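You operate a simulated robot arm through the tools that you are given. There is no shell and no other tool.

The job below is to be done with a simulated two-armed robot. You get a single attempt, and the scene is never put back.

## Task
Pick up the parts carton from the top of the long processor with one hand, pass it to the other hand and put it on the top of the wheeled processor. Set down upright: parts carton.

The check looks at the end state, three seconds after you hand in, the way a careful person would. Anything else that was tipped, shoved, dropped, spilled or broken makes it a failure.

## Robot
Two 7-joint arms with two-finger parallel grippers on one trunk, on a base that moves. Base frame: it is fixed to the floor where the robot stands at the start and does not move with it; the origin is under the middle of the robot, x ahead of it, y to its left, z up; the surface under the hand at the start is at about z = 1.037. Units: m, degrees, N and s.
The left shoulder is at the start at [0.071, 0.156, 1.13], the right one opposite. Each reaches about 1.231 m from its shoulder. Places, roughly: top of the wheeled processor [1.3, -2.4, 0.9]. Payload 3.91 kg a hand.
Tool frame (each hand has its own): the origin (TCP) lies between the finger pads and is the grasp point; the fingertips stand 0.03 m ahead of it; z points along the fingers, y is the line along which they close. Largest opening 0.11 m; finger width 0.02, thickness 0.01; the body of the gripper, 0.048 by 0.112 m, starts 0.055 m behind the TCP.
Orientation is told as [roll, pitch, yaw] about the base's x, y, z axes, in that order, counted from this pose: with the fingers straight down and closing along the base's y, the tool's x points along the base's -x, its y along +y and its z along -z.

## Interface
- The arms move only by the tool drive_tool. It takes "left_targets", "right_targets" or both (then of equal length, played together; a hand with none holds still); each is a list of rows, each a list of 7 numbers: the shift along the tool's x, y, z in units of 200 mm (1.0 is 200 mm), then the turn, a rotation vector about the tool's x, y, z in units of 90 degrees (1.0 is 90 degrees), then the closure in counts, from 0 (fully open) to 255 (shut). In form: [[x, y, z, wx, wy, wz, gripper], ...]. A call has 1 to 20 rows; each row is the pose to reach, as a shift and turn from the pose commanded when the call began, along the tool's axes at that moment. A call with a number of a shift or a turn outside -1 to 1 is refused whole. Rows are played at 5 a second. More than 0.05 m and 8.6 degrees between two rows, or a gripper value outside its range, and nothing of the call is played. A pose out of reach is approached as far as the arm can. The call stops where the force on the tool passes 40 N (or 10 N more than at its start, if that is more) or the arm is blocked; 0.2 s more then pass. The fingers move at their own pace (about 0.108 m/s each) and stop on an object; they squeeze with about 22 N. The grip force told is the motor's: it shows also when the fingers shut on nothing. Time passes only in rows, and 0.2 s behind the last, so rows that repeat a pose let the fingers close. The reply holds the time, the measured pose of the TCP, the force on the tool along the base axes, the opening and the grip force, in the units named above and with some noise, with the torque about the TCP (base axes, N m) and any sound that the robot's microphone picked up, and new pictures: "show" is both (left out), scene, wrist or none (wrist: the cameras of the hands that moved).
- Cameras (640 x 400 px; columns grow to the right, rows downward): "scene" is now at [0.1454, 0.0034, 1.395]; the picture's right is [0.03, -1.00, 0.00], its down [-0.21, -0.01, -0.98] and it looks along [0.98, 0.03, -0.21] (base axes); focal length 294 px, centre (320, 200). "left" rides on the left gripper at [0.072, -0.017, -0.103] in its tool frame; the picture's right is [0.23, 0.97, 0.00], its down [-0.76, 0.18, -0.62] and it looks along [-0.61, 0.14, 0.78] (tool axes); focal length 222 px, centre (320, 200). "right" rides on the right gripper at [0.072, 0.017, -0.103] in its tool frame; the picture's right is [-0.23, 0.97, 0.00], its down [-0.76, -0.18, -0.62] and it looks along [-0.61, -0.14, 0.78] (tool axes); focal length 222 px, centre (320, 200). There is no depth. A picture from a camera that has moved, and an enlarged one, comes with that camera's place and axes in the base frame and with its lens.
- move_column(by): slides the trunk up (or, below 0, down) by that many m; the arms and the scene camera ride with it, the base frame stays. It gives what a move gives, with no picture.
- base_move(legs): drives the robot by 1 to 6 legs, each [ahead, left, turn to the left] in m, m and degrees, along the robot's own axes; the way and the turn of a leg run together, so that a leg with both is an arc; at most 1.5 m and 180 degrees a leg. The arms and the cameras ride along, it lands a little off, and it stops where it bumps. It gives what a move gives, and a new picture of the scene camera.
- aim_head(pan, tilt): turns the head with the scene camera to pan (to the left, within 86 degrees either way) and tilt (down, from -29 to 69), counted from straight ahead of the robot. It gives what a move gives, and a new picture of the scene camera.
- enlarge(camera, box): a new picture of the part [left, top, right, bottom] of that camera's present view, enlarged. It takes no simulated time.
- sign_off(): hands the job in; it is judged then, once.

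Places have to be worked out from the pictures, the camera data and where the tool is seen. Open the grippers and draw the arms clear of the work before you hand the job in, unless the task says otherwise.

The tools are called after "Call:" as name(argument=value, ...) on one line, values as JSON. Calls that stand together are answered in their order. drive_tool: Moves the arms, as the interface text tells. Its arguments: {"type":"object","properties":{"left_targets":{"type":"array"},"right_targets":{"type":"array"},"show":{"type":"string","enum":["both","scene","wrist","none"]}},"required":[]} The other tools are called the same way: move_column (by) moves the trunk up or down; base_move (legs) drives the base; aim_head (pan, tilt) turns the head that bears the scene camera; enlarge (camera, box) takes an enlarged picture of a part of a camera's view; sign_off () hands the job in.

At the start:

```text
t: 0.0
left_tcp_pos: [0.6567, 0.2598, 1.3315]
left_tcp_rot: [0.0, 0.0, 0.1]
left_contact_force: [0.3, -0.1, -0.6]
left_ft_torque: [0.02, 0.04, -0.03]
left_grip_width: 0.11
left_grasp_force: 0.1
right_tcp_pos: [0.6582, -0.3372, 1.3243]
right_tcp_rot: [0.1, -0.2, 0.0]
right_contact_force: [-0.5, -0.6, 0.8]
right_ft_torque: [0.04, -0.01, 0.01]
right_grip_width: 0.1099
right_grasp_force: 0.1
trunk travel left (down, up): [-0.575, 0.365]
robot x, y, heading: [0.0001, -0.0009, 0.1]
head pan, tilt (commanded): [1.7, 12.1]
```

scene: 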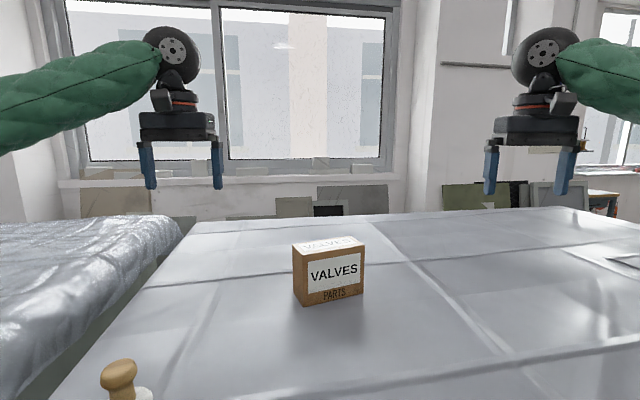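
right: 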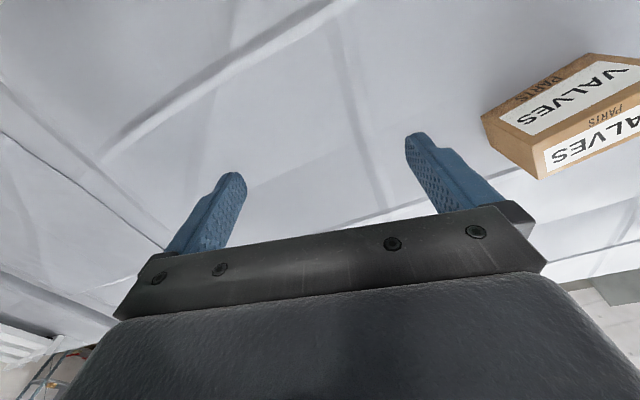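
left: 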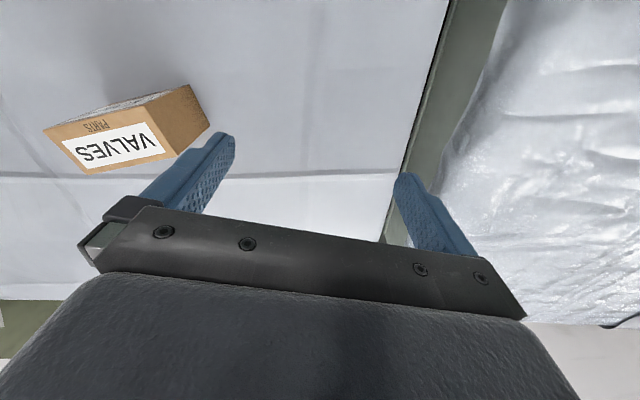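

The scene picture shows the carton ("VALVES") about 0.75 m ahead and slightly turned. I'll take enlarged pictures to measure it before moving.

Call:
enlarge(camera="scene", box=[270, 220, 390, 320])

Call:
enlarge(camera="left", box=[20, 60, 240, 200])

Call:
enlarge(camera="right", box=[440, 20, 640, 200])

```text
4.00 times, centred on (330, 270) of scene
camera zoom: at [0.1454, 0.0034, 1.395], right [0.03, -1.0, 0.0], down [-0.21, -0.01, -0.98], along [0.98, 0.03, -0.21], focal length 1177 px, centre (280, -80)
```

zoom: 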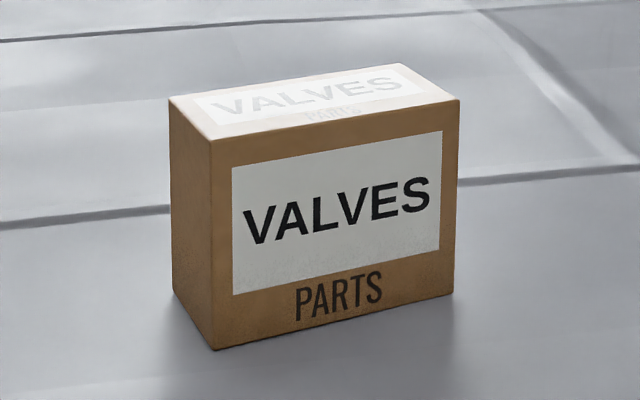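

```text
2.86 times, centred on (130, 130) of left
camera zoom: at [0.584, 0.2437, 1.4347], right [-0.23, 0.97, 0.0], down [0.76, 0.18, 0.62], along [0.61, 0.14, -0.78], focal length 635 px, centre (863, 400)
```

zoom: 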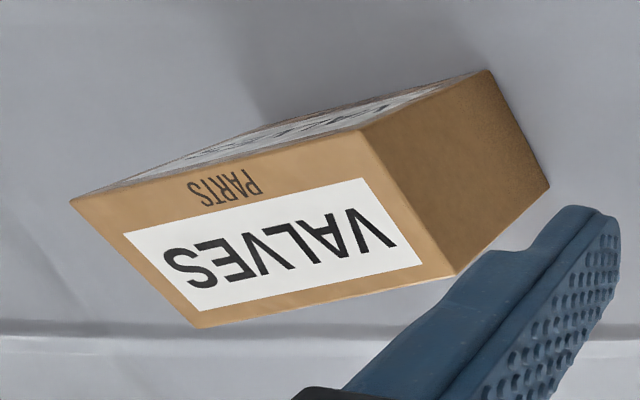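

```text
2.22 times, centred on (540, 110) of right
camera zoom: at [0.5851, -0.3204, 1.4275], right [0.23, 0.97, 0.0], down [0.76, -0.18, 0.62], along [0.61, -0.14, -0.78], focal length 494 px, centre (-169, 400)
```

zoom: 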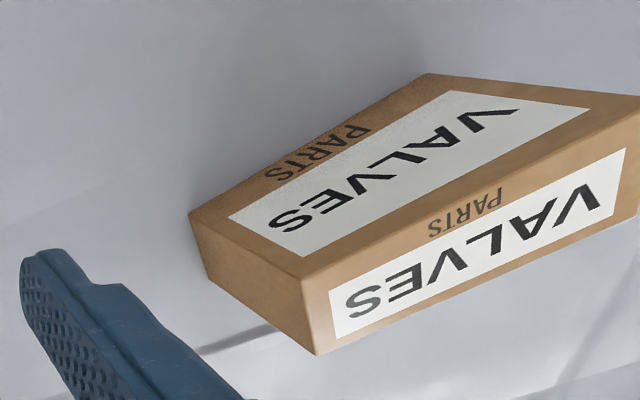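

The carton measures about 0.15 x 0.065 x 0.12 m, centred near [0.774, 0.004] and yawed about 25°. I'll look down at the knob-like object near the left edge first, and then toward the wheeled processor.

Call:
aim_head(pan=25, tilt=45)

Call:
aim_head(pan=-60, tilt=20)

Call:
aim_head(pan=-40, tilt=55)

```text
t: 1.0
left_tcp_pos: [0.6559, 0.2593, 1.331]
left_tcp_rot: [0.0, 0.0, -0.1]
left_contact_force: [-0.6, -0.5, 0.2]
left_ft_torque: [0.01, -0.02, -0.02]
left_grip_width: 0.1101
left_grasp_force: 0.0
right_tcp_pos: [0.6578, -0.3385, 1.324]
right_tcp_rot: [0.0, 0.0, 0.0]
right_contact_force: [0.1, -0.3, -0.7]
right_ft_torque: [0.02, 0.0, -0.01]
right_grip_width: 0.1102
right_grasp_force: 0.1
trunk travel left (down, up): [-0.575, 0.365]
robot x, y, heading: [0.0015, 0.0034, -0.1]
head pan, tilt (commanded): [25.0, 45.0]
camera scene: at [0.126, 0.035, 1.3436], right [0.42, -0.91, 0.0], down [-0.64, -0.3, -0.71], along [0.64, 0.3, -0.71], focal length 294 px, centre (320, 200)
```

scene: 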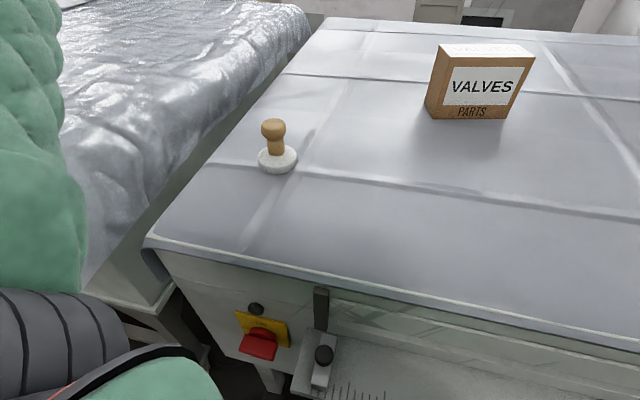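

```text
t: 2.6
left_tcp_pos: [0.6574, 0.2594, 1.3313]
left_tcp_rot: [0.0, 0.0, 0.0]
left_contact_force: [0.3, -0.6, -0.2]
left_ft_torque: [0.02, 0.01, 0.01]
left_grip_width: 0.1098
left_grasp_force: 0.1
right_tcp_pos: [0.6577, -0.3382, 1.3235]
right_tcp_rot: [0.0, 0.0, 0.0]
right_contact_force: [0.3, -0.1, 0.1]
right_ft_torque: [-0.01, -0.01, 0.0]
right_grip_width: 0.1099
right_grasp_force: 0.1
trunk travel left (down, up): [-0.575, 0.365]
robot x, y, heading: [-0.0016, -0.0008, -0.2]
head pan, tilt (commanded): [-60.0, 20.0]
camera scene: at [0.0989, -0.08, 1.3821], right [-0.87, -0.5, 0.0], down [-0.17, 0.3, -0.94], along [0.47, -0.81, -0.34], focal length 294 px, centre (320, 200)
```

scene: 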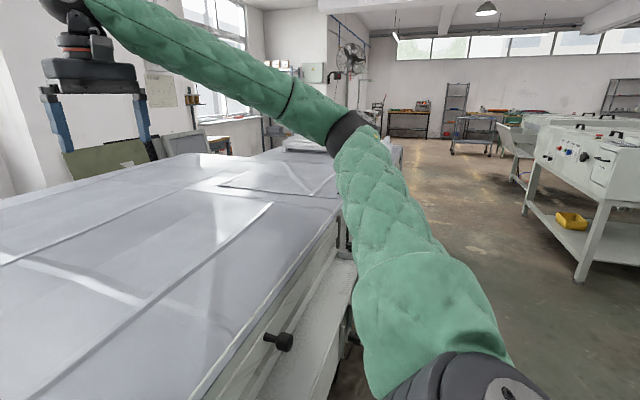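

```text
t: 3.6
left_tcp_pos: [0.6567, 0.2587, 1.3306]
left_tcp_rot: [-0.1, 0.0, 0.1]
left_contact_force: [-0.3, -0.6, -1.0]
left_ft_torque: [0.0, 0.03, -0.02]
left_grip_width: 0.1099
left_grasp_force: 0.0
right_tcp_pos: [0.6573, -0.3377, 1.3239]
right_tcp_rot: [0.0, 0.1, -0.1]
right_contact_force: [0.3, -0.9, 0.0]
right_ft_torque: [-0.03, -0.02, -0.03]
right_grip_width: 0.1098
right_grasp_force: 0.1
trunk travel left (down, up): [-0.575, 0.365]
robot x, y, heading: [-0.0012, -0.0001, -0.0]
head pan, tilt (commanded): [-40.0, 55.0]
camera scene: at [0.1075, -0.0458, 1.3301], right [-0.64, -0.77, 0.0], down [-0.63, 0.53, -0.57], along [0.44, -0.37, -0.82], focal length 294 px, centre (320, 200)
```

scene: 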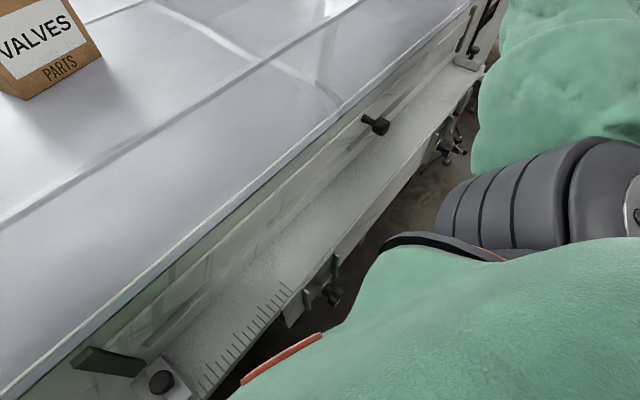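

A stamp stands on the processor near [0.45, 0.26], so the left arm must keep clear of it. The wheeled processor is hidden behind my right elbow, so I'll raise the trunk a little for working room and look again.

Call:
move_column(by=0.2)

Call:
aim_head(pan=-62, tilt=15)

Call:
enlarge(camera="scene", box=[200, 100, 520, 300])

```text
t: 5.8
left_tcp_pos: [0.657, 0.2595, 1.5298]
left_tcp_rot: [0.0, 0.0, 0.1]
left_contact_force: [0.4, 0.2, 0.1]
left_ft_torque: [0.0, 0.02, -0.01]
left_grip_width: 0.1099
left_grasp_force: 0.1
right_tcp_pos: [0.6577, -0.3371, 1.5237]
right_tcp_rot: [0.0, -0.1, 0.0]
right_contact_force: [-0.4, -0.5, 0.8]
right_ft_torque: [0.0, 0.01, 0.02]
right_grip_width: 0.1101
right_grasp_force: 0.1
trunk travel left (down, up): [-0.775, 0.165]
robot x, y, heading: [0.0009, 0.0038, -0.1]
head pan, tilt (commanded): [-40.0, 55.0]
```

```text
t: 6.8
left_tcp_pos: [0.6564, 0.2602, 1.532]
left_tcp_rot: [0.0, 0.0, 0.0]
left_contact_force: [-0.4, 0.9, 0.6]
left_ft_torque: [0.01, -0.01, 0.0]
left_grip_width: 0.1099
left_grasp_force: 0.1
right_tcp_pos: [0.6573, -0.3378, 1.5243]
right_tcp_rot: [0.0, 0.0, 0.0]
right_contact_force: [0.6, 0.4, -0.3]
right_ft_torque: [0.01, 0.02, 0.04]
right_grip_width: 0.11
right_grasp_force: 0.1
trunk travel left (down, up): [-0.775, 0.165]
robot x, y, heading: [0.002, -0.0015, -0.1]
head pan, tilt (commanded): [-62.0, 15.0]
camera scene: at [0.0962, -0.0818, 1.5902], right [-0.88, -0.47, 0.0], down [-0.12, 0.23, -0.97], along [0.45, -0.85, -0.26], focal length 294 px, centre (320, 200)
```

scene: 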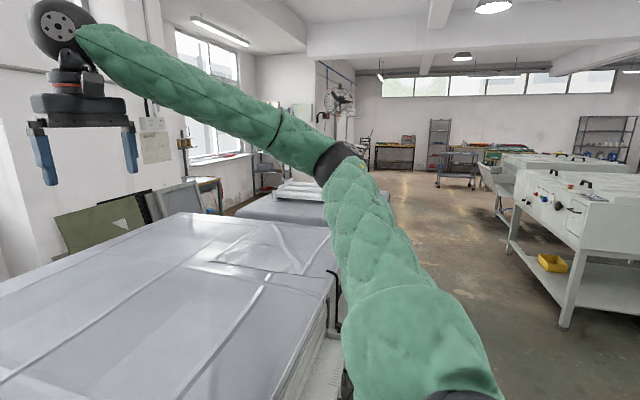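

```text
2.00 times, centred on (360, 200) of scene
camera zoom: at [0.0962, -0.0818, 1.5902], right [-0.88, -0.47, 0.0], down [-0.12, 0.23, -0.97], along [0.45, -0.85, -0.26], focal length 588 px, centre (240, 200)
```

zoom: 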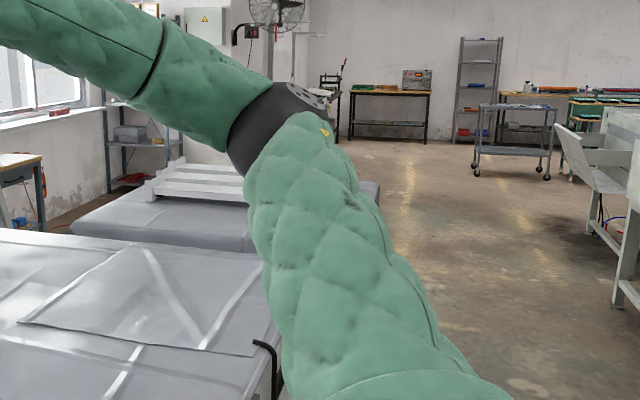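

The wheeled processor is the grey covered unit beyond the right end of the long one. I'll turn the left hand about its finger axis by 64.5° so the fingers close across the carton's thin side, and lower it a little.

Call:
drive_tool(left_targets=[[0, -0.025, 0.08, 0, 0, 0.09, 0], [0, -0.05, 0.16, 0, 0, 0.18, 0], [0, -0.075, 0.24, 0, 0, 0.27, 0], [0, -0.1, 0.32, 0, 0, 0.36, 0], [0, -0.125, 0.4, 0, 0, 0.45, 0], [0, -0.15, 0.48, 0, 0, 0.54, 0], [0, -0.175, 0.56, 0, 0, 0.63, 0], [0, -0.2, 0.65, 0, 0, 0.7167, 0], [0, -0.2, 0.65, 0, 0, 0.7167, 0]], show="none")

Call:
aim_head(pan=5, tilt=25)

```text
t: 8.8
left_tcp_pos: [0.6557, 0.2203, 1.4008]
left_tcp_rot: [-0.1, 0.0, -64.5]
left_contact_force: [-0.5, 1.0, -0.4]
left_ft_torque: [-0.03, 0.02, 0.01]
left_grip_width: 0.11
left_grasp_force: 0.0
right_tcp_pos: [0.6573, -0.3374, 1.5232]
right_tcp_rot: [-0.1, 0.0, 0.1]
right_contact_force: [-0.2, 0.3, 0.2]
right_ft_torque: [0.0, 0.04, 0.02]
right_grip_width: 0.1101
right_grasp_force: 0.0
trunk travel left (down, up): [-0.775, 0.165]
robot x, y, heading: [-0.0025, 0.0003, -0.1]
head pan, tilt (commanded): [-62.0, 15.0]
```

```text
t: 10.2
left_tcp_pos: [0.6564, 0.219, 1.4003]
left_tcp_rot: [0.1, 0.0, -64.4]
left_contact_force: [-0.2, 0.4, 0.2]
left_ft_torque: [0.02, 0.07, -0.01]
left_grip_width: 0.1102
left_grasp_force: 0.1
right_tcp_pos: [0.657, -0.3381, 1.5237]
right_tcp_rot: [0.0, 0.0, 0.1]
right_contact_force: [-0.6, 0.1, -1.1]
right_ft_torque: [0.01, 0.0, 0.01]
right_grip_width: 0.1101
right_grasp_force: 0.0
trunk travel left (down, up): [-0.775, 0.165]
robot x, y, heading: [-0.0034, 0.0023, 0.2]
head pan, tilt (commanded): [5.0, 25.0]
camera scene: at [0.1442, 0.0086, 1.5741], right [0.09, -1.0, 0.0], down [-0.42, -0.04, -0.91], along [0.9, 0.08, -0.42], focal length 294 px, centre (320, 200)
```

scene: 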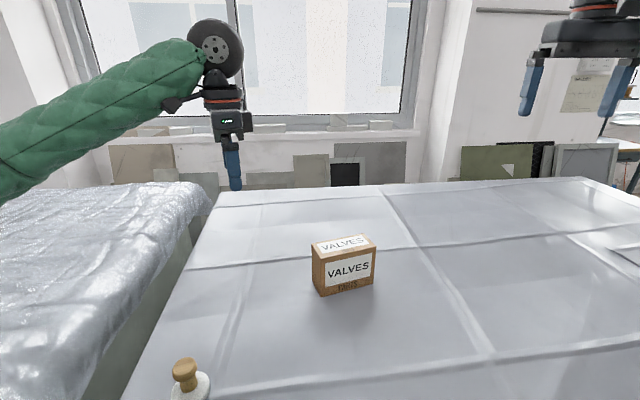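

Yaw is in place at -64.5°. Next I'll tilt the left hand so its fingers point to the right and 30° below horizontal.

Call:
drive_tool(left_targets=[[0, 0, 0, 0, -0.083, 0, 0], [0, 0, 0, 0, -0.167, 0, 0], [0, 0, 0, 0, -0.25, 0, 0], [0, 0, 0, 0, -0.333, 0, 0], [0, 0, 0, 0, -0.417, 0, 0], [0, 0, 0, 0, -0.5, 0, 0], [0, 0, 0, 0, -0.583, 0, 0], [0, 0, 0, 0, -0.667, 0, 0], [0, 0, 0, 0, -0.667, 0, 0]], show="both")

```text
t: 12.2
left_tcp_pos: [0.6559, 0.2205, 1.4016]
left_tcp_rot: [0.1, -60.1, -64.4]
left_contact_force: [-0.5, -0.3, 0.2]
left_ft_torque: [-0.01, 0.02, 0.03]
left_grip_width: 0.1097
left_grasp_force: 0.1
right_tcp_pos: [0.6574, -0.3385, 1.5249]
right_tcp_rot: [0.0, 0.0, 0.0]
right_contact_force: [-1.0, 0.0, 0.0]
right_ft_torque: [0.05, 0.03, 0.0]
right_grip_width: 0.1099
right_grasp_force: 0.1
trunk travel left (down, up): [-0.775, 0.165]
robot x, y, heading: [-0.0002, -0.0001, 0.5]
head pan, tilt (commanded): [5.0, 25.0]
camera scene: at [0.1442, 0.0082, 1.5741], right [0.09, -1.0, 0.0], down [-0.42, -0.04, -0.91], along [0.9, 0.08, -0.42], focal length 294 px, centre (320, 200)
camera left: at [0.5865, 0.3264, 1.3906], right [0.83, 0.52, -0.2], down [0.09, 0.22, 0.97], along [0.55, -0.82, 0.14], focal length 222 px, centre (320, 200)
```

scene: 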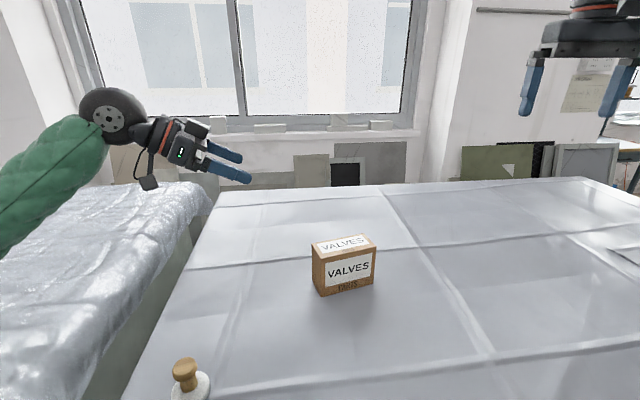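
left: 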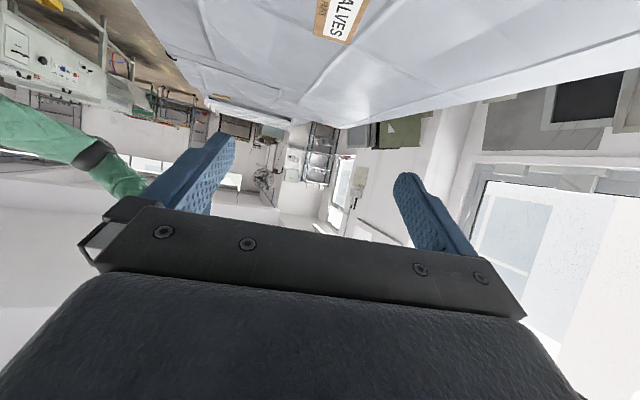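

The tilt worked and the wrist camera hangs on the outer side. I'll lower the left hand to a standoff about 15 cm back along the approach line, watching clearance to the stamp.

Call:
drive_tool(left_targets=[[0.117, 0.009, 0.125, 0, 0, 0, 0], [0.234, 0.019, 0.25, 0, 0, 0, 0], [0.351, 0.028, 0.376, 0, 0, 0, 0], [0.468, 0.038, 0.501, 0, 0, 0, 0], [0.585, 0.047, 0.626, 0, 0, 0, 0], [0.702, 0.057, 0.752, 0, 0, 0, 0], [0.819, 0.066, 0.877, 0, 0, 0, 0], [0.819, 0.066, 0.877, 0, 0, 0, 0]], show="both")

```text
t: 14.2
left_tcp_pos: [0.7098, 0.1647, 1.1962]
left_tcp_rot: [5.6, -58.3, -68.7]
left_contact_force: [-0.5, -0.1, -0.1]
left_ft_torque: [-0.04, 0.0, 0.04]
left_grip_width: 0.11
left_grasp_force: 0.0
right_tcp_pos: [0.65, -0.3627, 1.5238]
right_tcp_rot: [0.7, -0.2, -1.2]
right_contact_force: [0.7, -1.3, 0.0]
right_ft_torque: [0.04, 0.01, 0.0]
right_grip_width: 0.1096
right_grasp_force: 0.0
trunk travel left (down, up): [-0.775, 0.165]
robot x, y, heading: [0.0066, 0.0071, -1.1]
head pan, tilt (commanded): [5.0, 25.0]
stopped in row 8 (left hand): the arm was blocked; the commanded pose is now the measured one
camera scene: at [0.143, -0.0055, 1.5761], right [0.07, -1.0, -0.01], down [-0.42, -0.02, -0.91], along [0.91, 0.07, -0.42], focal length 294 px, centre (320, 200)
camera left: at [0.6401, 0.2722, 1.189], right [0.83, 0.54, -0.14], down [0.06, 0.17, 0.98], along [0.55, -0.82, 0.12], focal length 222 px, centre (320, 200)
```

scene: 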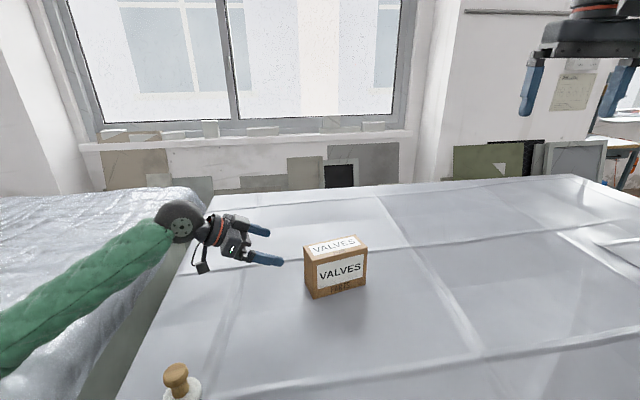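
left: 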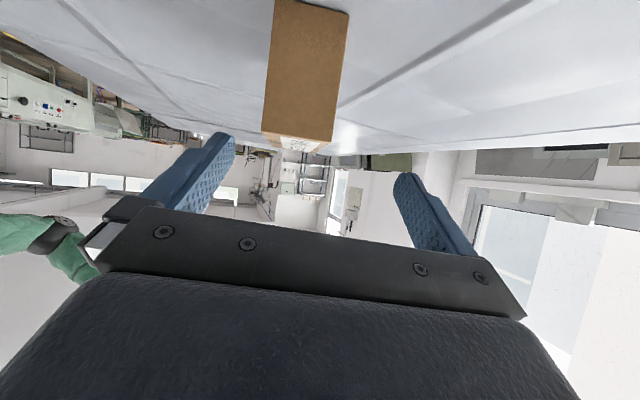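

The left arm was blocked near the end, probably the elbow or forearm touching the machine on the left. I'll look left to find out before moving.

Call:
aim_head(pan=55, tilt=35)

```text
t: 15.4
left_tcp_pos: [0.7102, 0.1662, 1.1972]
left_tcp_rot: [5.6, -58.4, -68.6]
left_contact_force: [0.2, 0.6, 0.2]
left_ft_torque: [0.0, 0.03, -0.04]
left_grip_width: 0.1099
left_grasp_force: 0.1
right_tcp_pos: [0.6492, -0.36, 1.5255]
right_tcp_rot: [0.6, -0.3, -1.1]
right_contact_force: [0.7, 0.3, 0.2]
right_ft_torque: [-0.02, -0.01, 0.03]
right_grip_width: 0.1099
right_grasp_force: 0.1
trunk travel left (down, up): [-0.775, 0.165]
robot x, y, heading: [0.0071, 0.0078, -1.0]
head pan, tilt (commanded): [55.0, 35.0]
camera scene: at [0.1036, 0.0604, 1.5624], right [0.81, -0.59, 0.0], down [-0.34, -0.45, -0.83], along [0.49, 0.67, -0.56], focal length 294 px, centre (320, 200)
```

scene: 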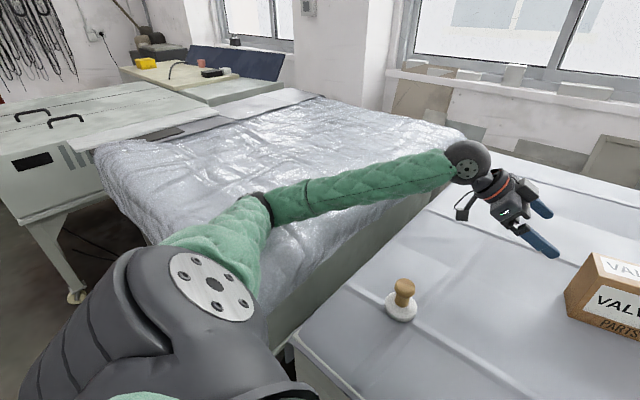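

The left elbow is resting on the covered machine beside it. I'll lift the left hand straight up first, then raise the trunk and back off a little so the arm works more stretched and higher.

Call:
drive_tool(left_targets=[[-0.17, 0.01, -0.105, 0, 0, 0, 0], [-0.34, 0.02, -0.209, 0, 0, 0, 0], [-0.51, 0.031, -0.314, 0, 0, 0, 0], [-0.68, 0.041, -0.418, 0, 0, 0, 0], [-0.851, 0.051, -0.523, 0, 0, 0, 0], [-0.851, 0.051, -0.523, 0, 0, 0, 0]], show="scene")

Call:
move_column(by=0.16)

```text
t: 16.8
left_tcp_pos: [0.7136, 0.1807, 1.3884]
left_tcp_rot: [3.6, -59.1, -67.1]
left_contact_force: [-1.0, -0.3, 0.5]
left_ft_torque: [-0.01, 0.0, 0.03]
left_grip_width: 0.1103
left_grasp_force: 0.1
right_tcp_pos: [0.6564, -0.3421, 1.5254]
right_tcp_rot: [-0.1, -0.2, -1.0]
right_contact_force: [0.8, 0.1, 0.3]
right_ft_torque: [0.03, -0.02, 0.04]
right_grip_width: 0.11
right_grasp_force: 0.1
trunk travel left (down, up): [-0.775, 0.165]
robot x, y, heading: [0.0061, 0.0065, -1.0]
head pan, tilt (commanded): [55.0, 35.0]
camera scene: at [0.1071, 0.0776, 1.5585], right [0.81, -0.59, 0.0], down [-0.34, -0.46, -0.82], along [0.48, 0.66, -0.57], focal length 294 px, centre (320, 200)
```

scene: 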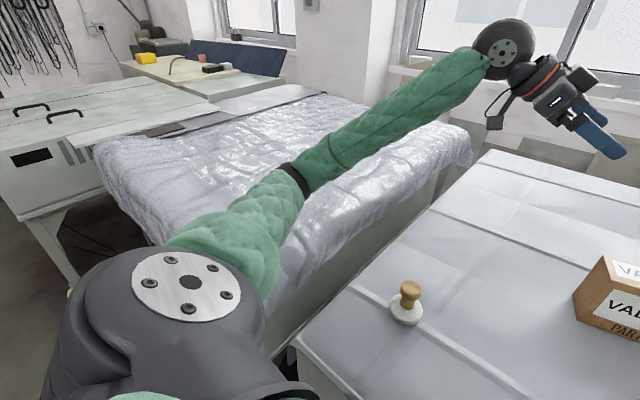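

```text
t: 18.6
left_tcp_pos: [0.7159, 0.1803, 1.5458]
left_tcp_rot: [3.4, -59.1, -67.1]
left_contact_force: [0.1, 0.0, 0.3]
left_ft_torque: [-0.03, -0.01, 0.01]
left_grip_width: 0.1099
left_grasp_force: 0.0
right_tcp_pos: [0.658, -0.3407, 1.6843]
right_tcp_rot: [0.0, 0.0, -0.9]
right_contact_force: [1.0, 0.2, 0.2]
right_ft_torque: [0.0, 0.01, -0.01]
right_grip_width: 0.1101
right_grasp_force: 0.1
trunk travel left (down, up): [-0.935, 0.005]
robot x, y, heading: [0.005, 0.0051, -0.7]
head pan, tilt (commanded): [55.0, 35.0]
```

Trunk is nearly at full height now. Before backing off I'll check the space behind on both sides.

Call:
aim_head(pan=86, tilt=35)

Call:
aim_head(pan=-86, tilt=30)

```text
t: 19.6
left_tcp_pos: [0.7153, 0.181, 1.547]
left_tcp_rot: [3.5, -59.1, -67.1]
left_contact_force: [1.0, -0.5, -0.1]
left_ft_torque: [0.02, -0.02, 0.02]
left_grip_width: 0.1099
left_grasp_force: 0.1
right_tcp_pos: [0.6577, -0.3415, 1.6845]
right_tcp_rot: [-0.1, -0.1, -0.9]
right_contact_force: [-0.6, -0.5, -0.2]
right_ft_torque: [0.0, 0.0, 0.0]
right_grip_width: 0.1103
right_grasp_force: 0.0
trunk travel left (down, up): [-0.935, 0.005]
robot x, y, heading: [0.0063, 0.0051, -0.9]
head pan, tilt (commanded): [85.9, 35.0]
camera scene: at [0.0656, 0.0943, 1.7183], right [1.0, -0.09, 0.0], down [-0.05, -0.57, -0.82], along [0.07, 0.82, -0.57], focal length 294 px, centre (320, 200)
```

scene: 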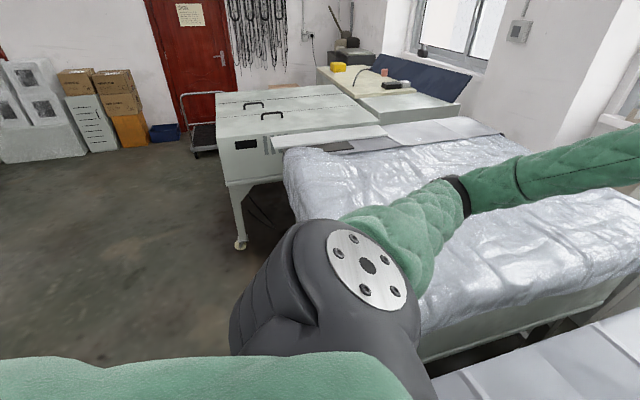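

```text
t: 22.2
left_tcp_pos: [0.7151, 0.1817, 1.5455]
left_tcp_rot: [3.3, -59.3, -67.1]
left_contact_force: [-0.2, 0.1, -0.3]
left_ft_torque: [-0.01, 0.01, 0.0]
left_grip_width: 0.11
left_grasp_force: 0.0
right_tcp_pos: [0.6579, -0.3404, 1.6837]
right_tcp_rot: [0.0, 0.1, -0.9]
right_contact_force: [0.1, 0.0, -0.1]
right_ft_torque: [0.01, -0.01, 0.0]
right_grip_width: 0.1101
right_grasp_force: 0.0
trunk travel left (down, up): [-0.935, 0.005]
robot x, y, heading: [0.0057, 0.0096, -0.8]
head pan, tilt (commanded): [-85.9, 30.0]
camera scene: at [0.063, -0.0837, 1.7261], right [-1.0, -0.06, 0.0], down [-0.03, 0.5, -0.87], along [0.05, -0.86, -0.5], focal length 294 px, centre (320, 200)
```

scene: 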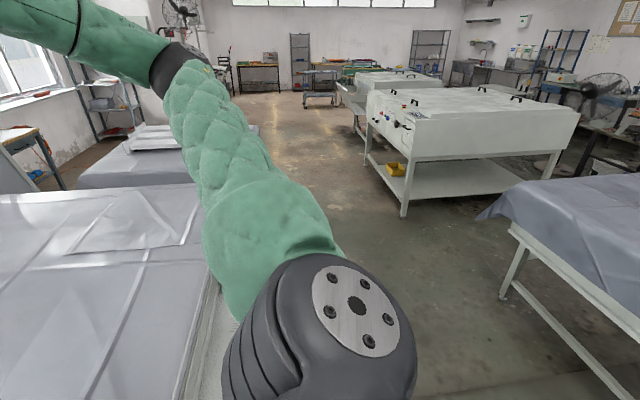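

The aisle behind is clear for about half a metre; a covered table starts near x = -0.9. I'll back off 0.2 m.

Call:
base_move(legs=[[-0.2, 0, 0.8]])

Call:
aim_head(pan=10, tilt=35)

```text
t: 23.8
left_tcp_pos: [0.5128, 0.1919, 1.5443]
left_tcp_rot: [3.3, -59.1, -66.2]
left_contact_force: [-0.4, 0.5, -0.4]
left_ft_torque: [-0.02, 0.04, 0.0]
left_grip_width: 0.11
left_grasp_force: 0.0
right_tcp_pos: [0.4599, -0.3312, 1.6823]
right_tcp_rot: [0.0, 0.3, -0.3]
right_contact_force: [1.2, 0.4, -0.1]
right_ft_torque: [0.0, 0.02, -0.02]
right_grip_width: 0.1099
right_grasp_force: 0.0
trunk travel left (down, up): [-0.935, 0.005]
robot x, y, heading: [-0.2028, 0.0083, -0.2]
head pan, tilt (commanded): [-85.9, 30.0]
camera scene: at [-0.1368, -0.0811, 1.7258], right [-1.0, -0.07, 0.0], down [-0.04, 0.5, -0.87], along [0.06, -0.86, -0.5], focal length 294 px, centre (320, 200)
```

scene: 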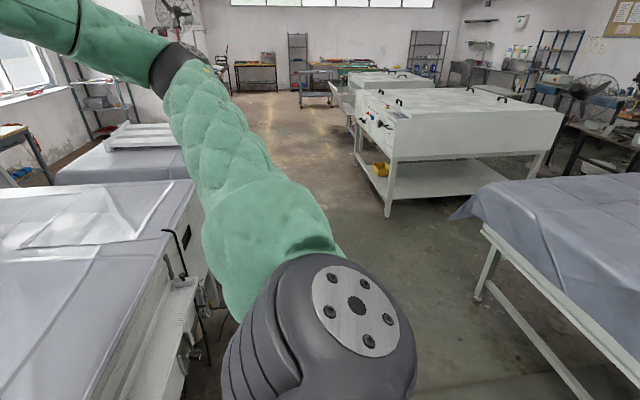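

```text
t: 25.5
left_tcp_pos: [0.5094, 0.1912, 1.5449]
left_tcp_rot: [3.4, -59.2, -66.3]
left_contact_force: [0.1, -0.1, -0.1]
left_ft_torque: [0.0, -0.03, 0.03]
left_grip_width: 0.1099
left_grasp_force: 0.0
right_tcp_pos: [0.4578, -0.3318, 1.6837]
right_tcp_rot: [0.0, 0.0, -0.2]
right_contact_force: [0.2, -0.8, 0.2]
right_ft_torque: [-0.03, 0.02, -0.02]
right_grip_width: 0.1102
right_grasp_force: 0.2
trunk travel left (down, up): [-0.935, 0.005]
robot x, y, heading: [-0.1962, 0.0089, -0.1]
head pan, tilt (commanded): [10.0, 35.0]
camera scene: at [-0.059, 0.0241, 1.7182], right [0.17, -0.99, 0.0], down [-0.57, -0.1, -0.82], along [0.81, 0.14, -0.57], focal length 294 px, centre (320, 200)
```

scene: 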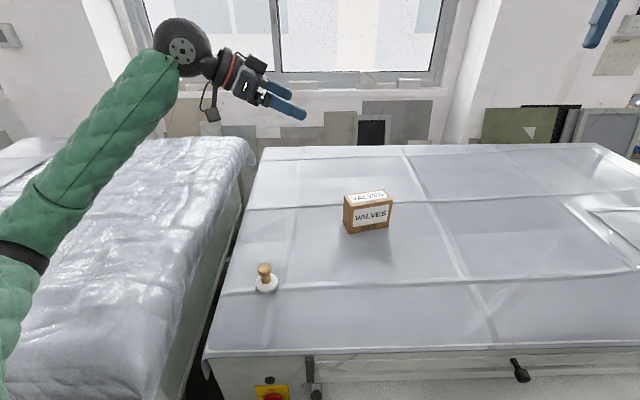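

The scene view shows clear space. I'll bring the left hand back over the approach line at z ≈ 1.35 and correct the small orientation drift.

Call:
drive_tool(left_targets=[[0.083, 0.107, 0.14, 0.003, -0.001, -0.001, 0], [0.165, 0.214, 0.28, 0.006, -0.003, -0.003, 0], [0.248, 0.321, 0.42, 0.009, -0.004, -0.004, 0], [0.331, 0.427, 0.56, 0.012, -0.005, -0.006, 0], [0.414, 0.534, 0.7, 0.015, -0.006, -0.007, 0], [0.496, 0.641, 0.84, 0.018, -0.008, -0.009, 0], [0.579, 0.748, 0.98, 0.0204, -0.0089, -0.01, 0], [0.579, 0.748, 0.98, 0.0204, -0.0089, -0.01, 0]], show="scene")

Call:
aim_head(pan=50, tilt=35)

```text
t: 27.3
left_tcp_pos: [0.6973, 0.1633, 1.3495]
left_tcp_rot: [0.0, -60.0, -64.6]
left_contact_force: [0.4, 0.1, -0.4]
left_ft_torque: [0.03, 0.0, -0.04]
left_grip_width: 0.1102
left_grasp_force: 0.0
right_tcp_pos: [0.457, -0.3301, 1.6844]
right_tcp_rot: [-0.1, 0.1, -0.2]
right_contact_force: [-0.2, -0.5, -0.1]
right_ft_torque: [-0.02, -0.03, 0.02]
right_grip_width: 0.1099
right_grasp_force: 0.2
trunk travel left (down, up): [-0.935, 0.005]
robot x, y, heading: [-0.2042, 0.0088, -0.2]
head pan, tilt (commanded): [10.0, 35.0]
camera scene: at [-0.0602, 0.0245, 1.7183], right [0.17, -0.99, 0.0], down [-0.57, -0.1, -0.82], along [0.81, 0.14, -0.57], focal length 294 px, centre (320, 200)
```

scene: 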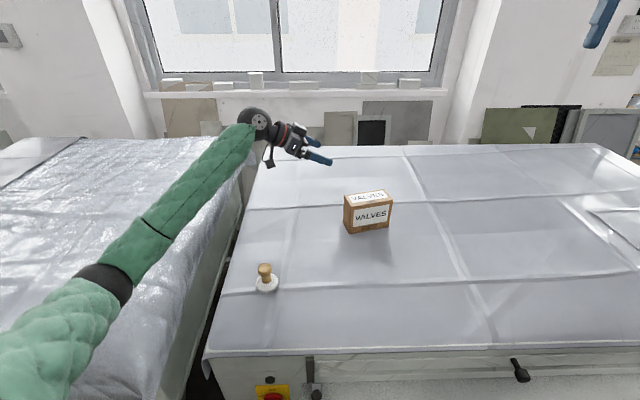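

```text
t: 28.4
left_tcp_pos: [0.6984, 0.164, 1.3491]
left_tcp_rot: [0.1, -60.0, -64.5]
left_contact_force: [-0.6, 0.4, -0.3]
left_ft_torque: [-0.01, 0.0, 0.0]
left_grip_width: 0.1101
left_grasp_force: 0.1
right_tcp_pos: [0.4582, -0.3316, 1.6828]
right_tcp_rot: [0.0, 0.1, -0.2]
right_contact_force: [-0.5, 0.0, 0.0]
right_ft_torque: [-0.02, 0.05, -0.03]
right_grip_width: 0.1101
right_grasp_force: 0.0
trunk travel left (down, up): [-0.935, 0.005]
robot x, y, heading: [-0.1997, 0.0108, -0.2]
head pan, tilt (commanded): [50.0, 35.0]
camera scene: at [-0.0893, 0.0763, 1.7183], right [0.76, -0.65, 0.0], down [-0.37, -0.44, -0.82], along [0.53, 0.63, -0.57], focal length 294 px, centre (320, 200)
```

scene: 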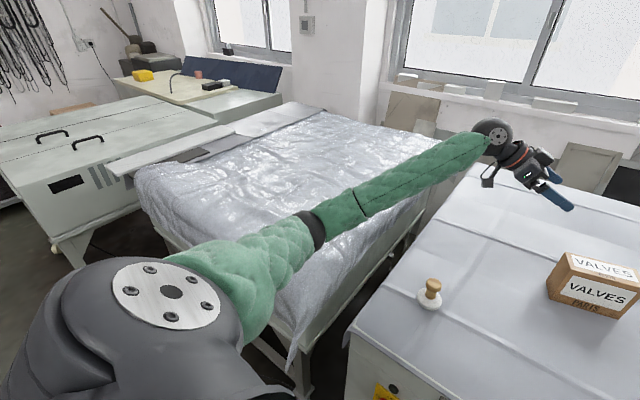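

The elbow now sits higher, roughly z ≈ 1.3. I'll descend the left hand 0.1 m and recheck the elbow.

Call:
drive_tool(left_targets=[[0.144, 0, 0.083, 0, 0, 0, 0], [0.288, 0, 0.167, 0, 0, 0, 0], [0.433, 0, 0.25, 0, 0, 0, 0], [0.433, 0, 0.25, 0, 0, 0, 0]], show="scene")

```text
t: 29.4
left_tcp_pos: [0.6973, 0.1637, 1.252]
left_tcp_rot: [0.1, -60.0, -64.6]
left_contact_force: [-1.3, -0.2, -0.1]
left_ft_torque: [0.04, -0.01, 0.02]
left_grip_width: 0.1098
left_grasp_force: 0.0
right_tcp_pos: [0.4587, -0.3316, 1.6839]
right_tcp_rot: [0.1, 0.2, -0.2]
right_contact_force: [-0.5, -0.3, 1.5]
right_ft_torque: [-0.03, 0.03, -0.01]
right_grip_width: 0.1101
right_grasp_force: 0.1
trunk travel left (down, up): [-0.935, 0.005]
robot x, y, heading: [-0.1989, 0.0114, -0.0]
head pan, tilt (commanded): [50.0, 35.0]
camera scene: at [-0.0898, 0.0763, 1.7183], right [0.76, -0.65, 0.0], down [-0.37, -0.44, -0.82], along [0.53, 0.63, -0.57], focal length 294 px, centre (320, 200)
```

scene: 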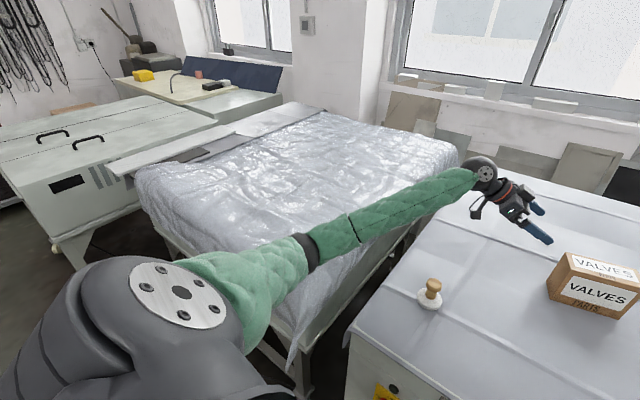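

The elbow is about 1.25 high, right at the corner of the neighbouring machine. I'll shift the base a further 10 cm back and 5 cm right to gain clearance before descending.

Call:
base_move(legs=[[-0.1, -0.05, 0]])

```text
t: 30.6
left_tcp_pos: [0.5958, 0.1131, 1.2526]
left_tcp_rot: [0.0, -60.0, -64.6]
left_contact_force: [0.5, -0.5, 0.1]
left_ft_torque: [-0.01, -0.01, 0.0]
left_grip_width: 0.11
left_grasp_force: 0.1
right_tcp_pos: [0.3566, -0.381, 1.6838]
right_tcp_rot: [0.0, 0.1, -0.1]
right_contact_force: [0.1, 0.8, 0.0]
right_ft_torque: [0.02, -0.05, 0.0]
right_grip_width: 0.11
right_grasp_force: 0.1
trunk travel left (down, up): [-0.935, 0.005]
robot x, y, heading: [-0.2991, -0.0458, 0.2]
head pan, tilt (commanded): [50.0, 35.0]
camera scene: at [-0.1912, 0.0259, 1.7181], right [0.76, -0.64, 0.0], down [-0.37, -0.44, -0.82], along [0.53, 0.63, -0.57], focal length 294 px, centre (320, 200)
```

scene: 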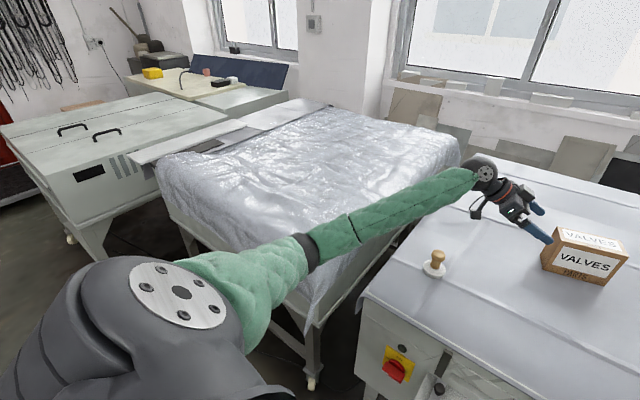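

I'll bring the left hand forward again to the standoff position at z ≈ 1.20.

Call:
drive_tool(left_targets=[[0.055, 0.142, 0.03, 0, 0, 0, 0], [0.11, 0.284, 0.06, 0, 0, 0, 0], [0.165, 0.426, 0.09, 0, 0, 0, 0], [0.22, 0.568, 0.119, 0, 0, 0, 0], [0.22, 0.568, 0.119, 0, 0, 0, 0]], show="both")

```text
t: 31.8
left_tcp_pos: [0.6967, 0.163, 1.2009]
left_tcp_rot: [0.0, -60.0, -64.6]
left_contact_force: [0.0, 0.1, 0.5]
left_ft_torque: [0.02, 0.01, -0.03]
left_grip_width: 0.1098
left_grasp_force: 0.0
right_tcp_pos: [0.3564, -0.3808, 1.6836]
right_tcp_rot: [0.1, 0.1, -0.1]
right_contact_force: [-0.3, 0.8, 0.1]
right_ft_torque: [0.0, 0.05, 0.0]
right_grip_width: 0.1099
right_grasp_force: 0.0
trunk travel left (down, up): [-0.935, 0.005]
robot x, y, heading: [-0.3018, -0.0397, -0.2]
head pan, tilt (commanded): [50.0, 35.0]
camera scene: at [-0.1918, 0.0264, 1.7182], right [0.76, -0.64, 0.0], down [-0.37, -0.44, -0.82], along [0.53, 0.63, -0.57], focal length 294 px, centre (320, 200)
camera left: at [0.6271, 0.2698, 1.1908], right [0.83, 0.52, -0.2], down [0.09, 0.22, 0.97], along [0.55, -0.82, 0.13], focal length 222 px, centre (320, 200)
```

scene: 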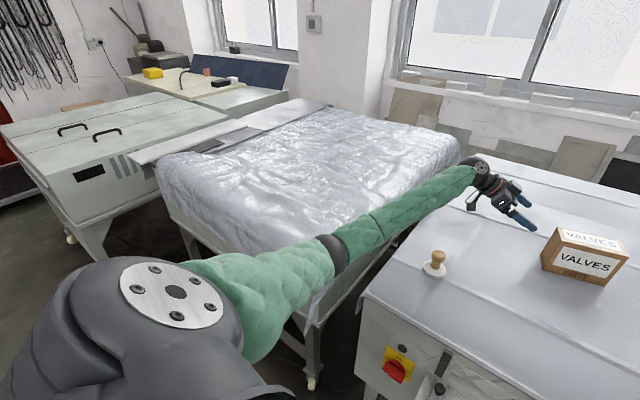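
left: 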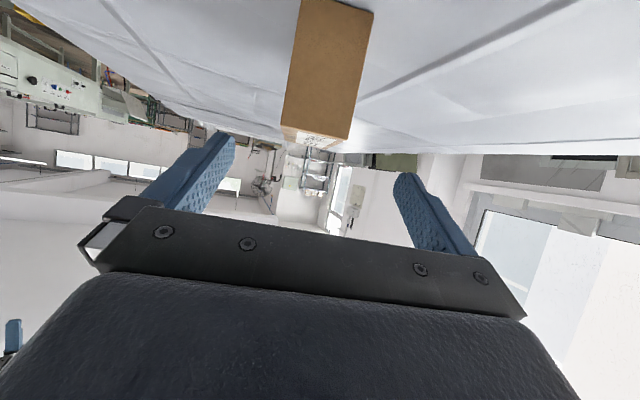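

Corner positions seen by the left wrist camera match the earlier estimate within a few mm. I'll align on the approach line and advance until the fingertips are just before the carton's end.

Call:
drive_tool(left_targets=[[0.062, 0.002, 0.1, 0, 0, 0, 0], [0.124, 0.005, 0.2, 0, 0, 0, 0], [0.124, 0.005, 0.325, 0, 0, 0, 0], [0.124, 0.005, 0.45, 0, 0, 0, 0], [0.124, 0.005, 0.45, 0, 0, 0, 0]], show="both")

Call:
aim_head(pan=20, tilt=35)

```text
t: 33.0
left_tcp_pos: [0.727, 0.1059, 1.1361]
left_tcp_rot: [-0.1, -60.0, -64.5]
left_contact_force: [-0.8, 0.5, 1.1]
left_ft_torque: [-0.01, -0.01, 0.01]
left_grip_width: 0.11
left_grasp_force: 0.0
right_tcp_pos: [0.3556, -0.3798, 1.6852]
right_tcp_rot: [-0.1, 0.1, -0.1]
right_contact_force: [0.0, 0.3, 0.1]
right_ft_torque: [-0.02, 0.01, 0.01]
right_grip_width: 0.1102
right_grasp_force: 0.1
trunk travel left (down, up): [-0.935, 0.005]
robot x, y, heading: [-0.304, -0.0431, -0.3]
head pan, tilt (commanded): [50.0, 35.0]
camera scene: at [-0.1921, 0.0268, 1.7183], right [0.76, -0.64, 0.0], down [-0.37, -0.44, -0.82], along [0.53, 0.63, -0.57], focal length 294 px, centre (320, 200)
camera left: at [0.6577, 0.2121, 1.1252], right [0.83, 0.52, -0.2], down [0.09, 0.22, 0.97], along [0.55, -0.82, 0.13], focal length 222 px, centre (320, 200)
```

scene: 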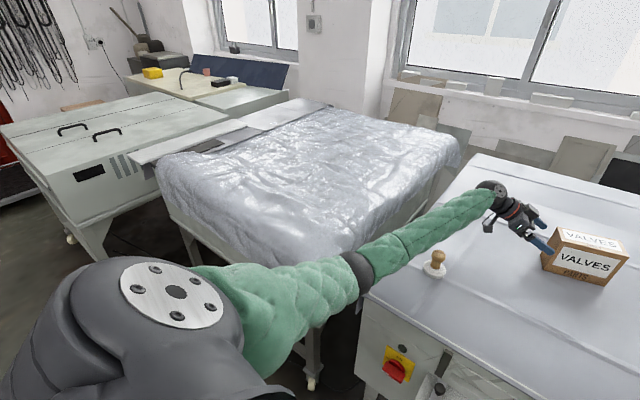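
left: 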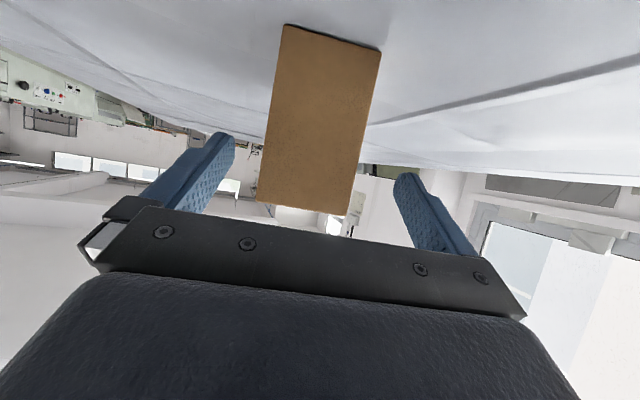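

```text
t: 33.9
left_tcp_pos: [0.7272, 0.1032, 1.1363]
left_tcp_rot: [0.1, -60.1, -64.6]
left_contact_force: [-1.2, 0.3, 0.8]
left_ft_torque: [0.01, 0.02, 0.0]
left_grip_width: 0.1098
left_grasp_force: 0.0
right_tcp_pos: [0.3559, -0.3809, 1.6833]
right_tcp_rot: [0.0, 0.1, -0.1]
right_contact_force: [0.4, 0.1, -0.1]
right_ft_torque: [0.0, 0.02, 0.0]
right_grip_width: 0.1101
right_grasp_force: 0.1
trunk travel left (down, up): [-0.935, 0.005]
robot x, y, heading: [-0.3013, -0.0423, -0.3]
head pan, tilt (commanded): [20.0, 35.0]
camera scene: at [-0.1656, -0.0119, 1.7183], right [0.34, -0.94, 0.0], down [-0.54, -0.19, -0.82], along [0.77, 0.28, -0.57], focal length 294 px, centre (320, 200)
```

scene: 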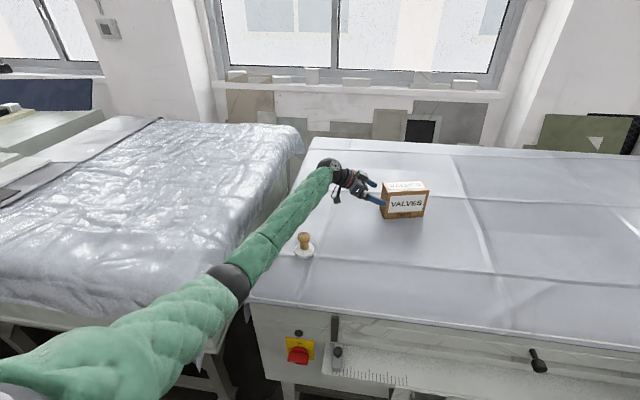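

Fingers straddle the carton evenly. I'll advance the final 7 cm so the pads sit on both sides, still open.

Call:
drive_tool(left_targets=[[0.005, 0, 0.09, 0, 0, 0, 0], [0.005, 0, 0.18, 0, 0, 0, 0], [0.005, 0, 0.27, 0, 0, 0, 0], [0.005, 0, 0.36, 0, 0, 0, 0], [0.005, 0, 0.36, 0, 0, 0, 0]], show="both")

Call:
enlarge(camera="scene", box=[300, 140, 460, 240])

```text
t: 35.1
left_tcp_pos: [0.7526, 0.0495, 1.0994]
left_tcp_rot: [0.1, -60.0, -64.5]
left_contact_force: [-0.1, 0.6, -0.7]
left_ft_torque: [0.0, 0.02, -0.01]
left_grip_width: 0.1099
left_grasp_force: 0.0
right_tcp_pos: [0.3555, -0.3823, 1.6826]
right_tcp_rot: [0.1, 0.1, -0.1]
right_contact_force: [-1.0, 0.5, 0.2]
right_ft_torque: [0.02, -0.03, -0.01]
right_grip_width: 0.1101
right_grasp_force: 0.1
trunk travel left (down, up): [-0.935, 0.005]
robot x, y, heading: [-0.2973, -0.0406, 0.1]
head pan, tilt (commanded): [20.0, 35.0]
camera scene: at [-0.1659, -0.0112, 1.7183], right [0.34, -0.94, 0.0], down [-0.54, -0.19, -0.82], along [0.77, 0.28, -0.57], focal length 294 px, centre (320, 200)
camera left: at [0.683, 0.1557, 1.088], right [0.83, 0.52, -0.2], down [0.09, 0.22, 0.97], along [0.55, -0.82, 0.13], focal length 222 px, centre (320, 200)
```

scene: 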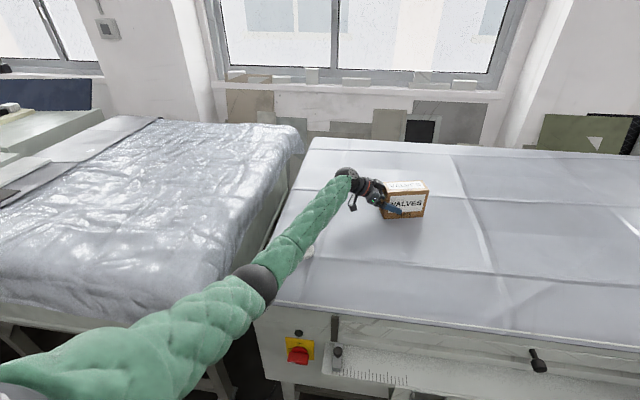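
left: 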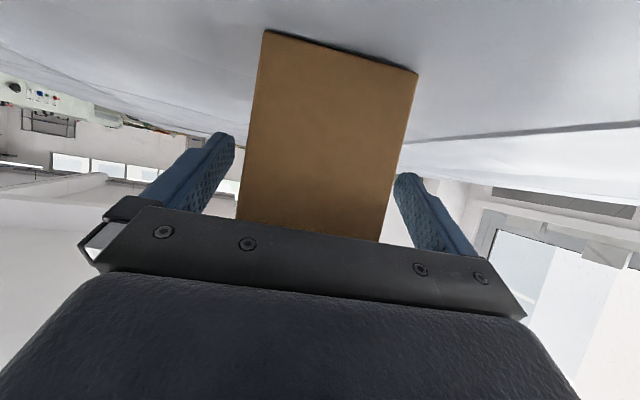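

```text
4.00 times, centred on (380, 190) of scene
camera zoom: at [-0.1659, -0.0112, 1.7183], right [0.34, -0.94, 0.0], down [-0.54, -0.19, -0.82], along [0.77, 0.28, -0.57], focal length 1177 px, centre (80, 240)
```

zoom: 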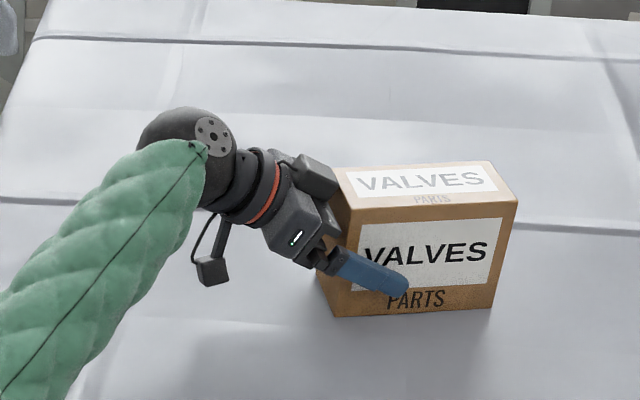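

Left TCP is at [0.753, 0.050, 1.099] with the carton end just ahead of the palm. I'll close the left gripper.

Call:
drive_tool(left_targets=[[0, 0, 0, 0, 0, 0, 120], [0, 0, 0, 0, 0, 0, 200], [0, 0, 0, 0, 0, 0, 255], [0, 0, 0, 0, 0, 0, 255], [0, 0, 0, 0, 0, 0, 255]], show="wrist")

```text
t: 36.3
left_tcp_pos: [0.7521, 0.0483, 1.0996]
left_tcp_rot: [0.0, -60.0, -64.4]
left_contact_force: [0.5, -1.1, 0.3]
left_ft_torque: [-0.27, 0.18, -0.14]
left_grip_width: 0.07
left_grasp_force: 22.0
right_tcp_pos: [0.3552, -0.3818, 1.684]
right_tcp_rot: [0.0, 0.2, -0.1]
right_contact_force: [-0.3, -0.3, 0.3]
right_ft_torque: [0.0, 0.02, 0.02]
right_grip_width: 0.1097
right_grasp_force: 0.0
trunk travel left (down, up): [-0.935, 0.005]
robot x, y, heading: [-0.3029, -0.0413, -0.5]
head pan, tilt (commanded): [20.0, 35.0]
camera left: at [0.683, 0.1553, 1.0883], right [0.83, 0.52, -0.2], down [0.09, 0.22, 0.97], along [0.55, -0.82, 0.13], focal length 222 px, centre (320, 200)
```

left: 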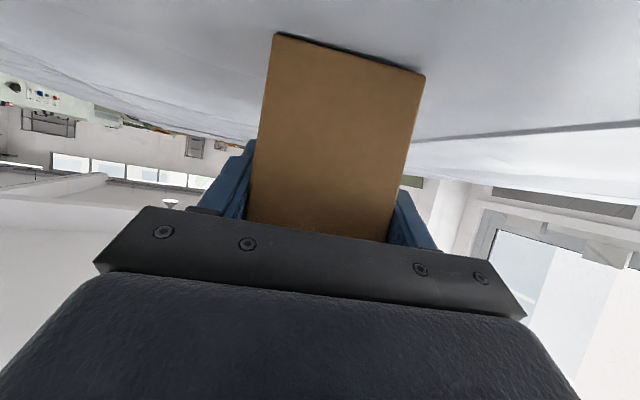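

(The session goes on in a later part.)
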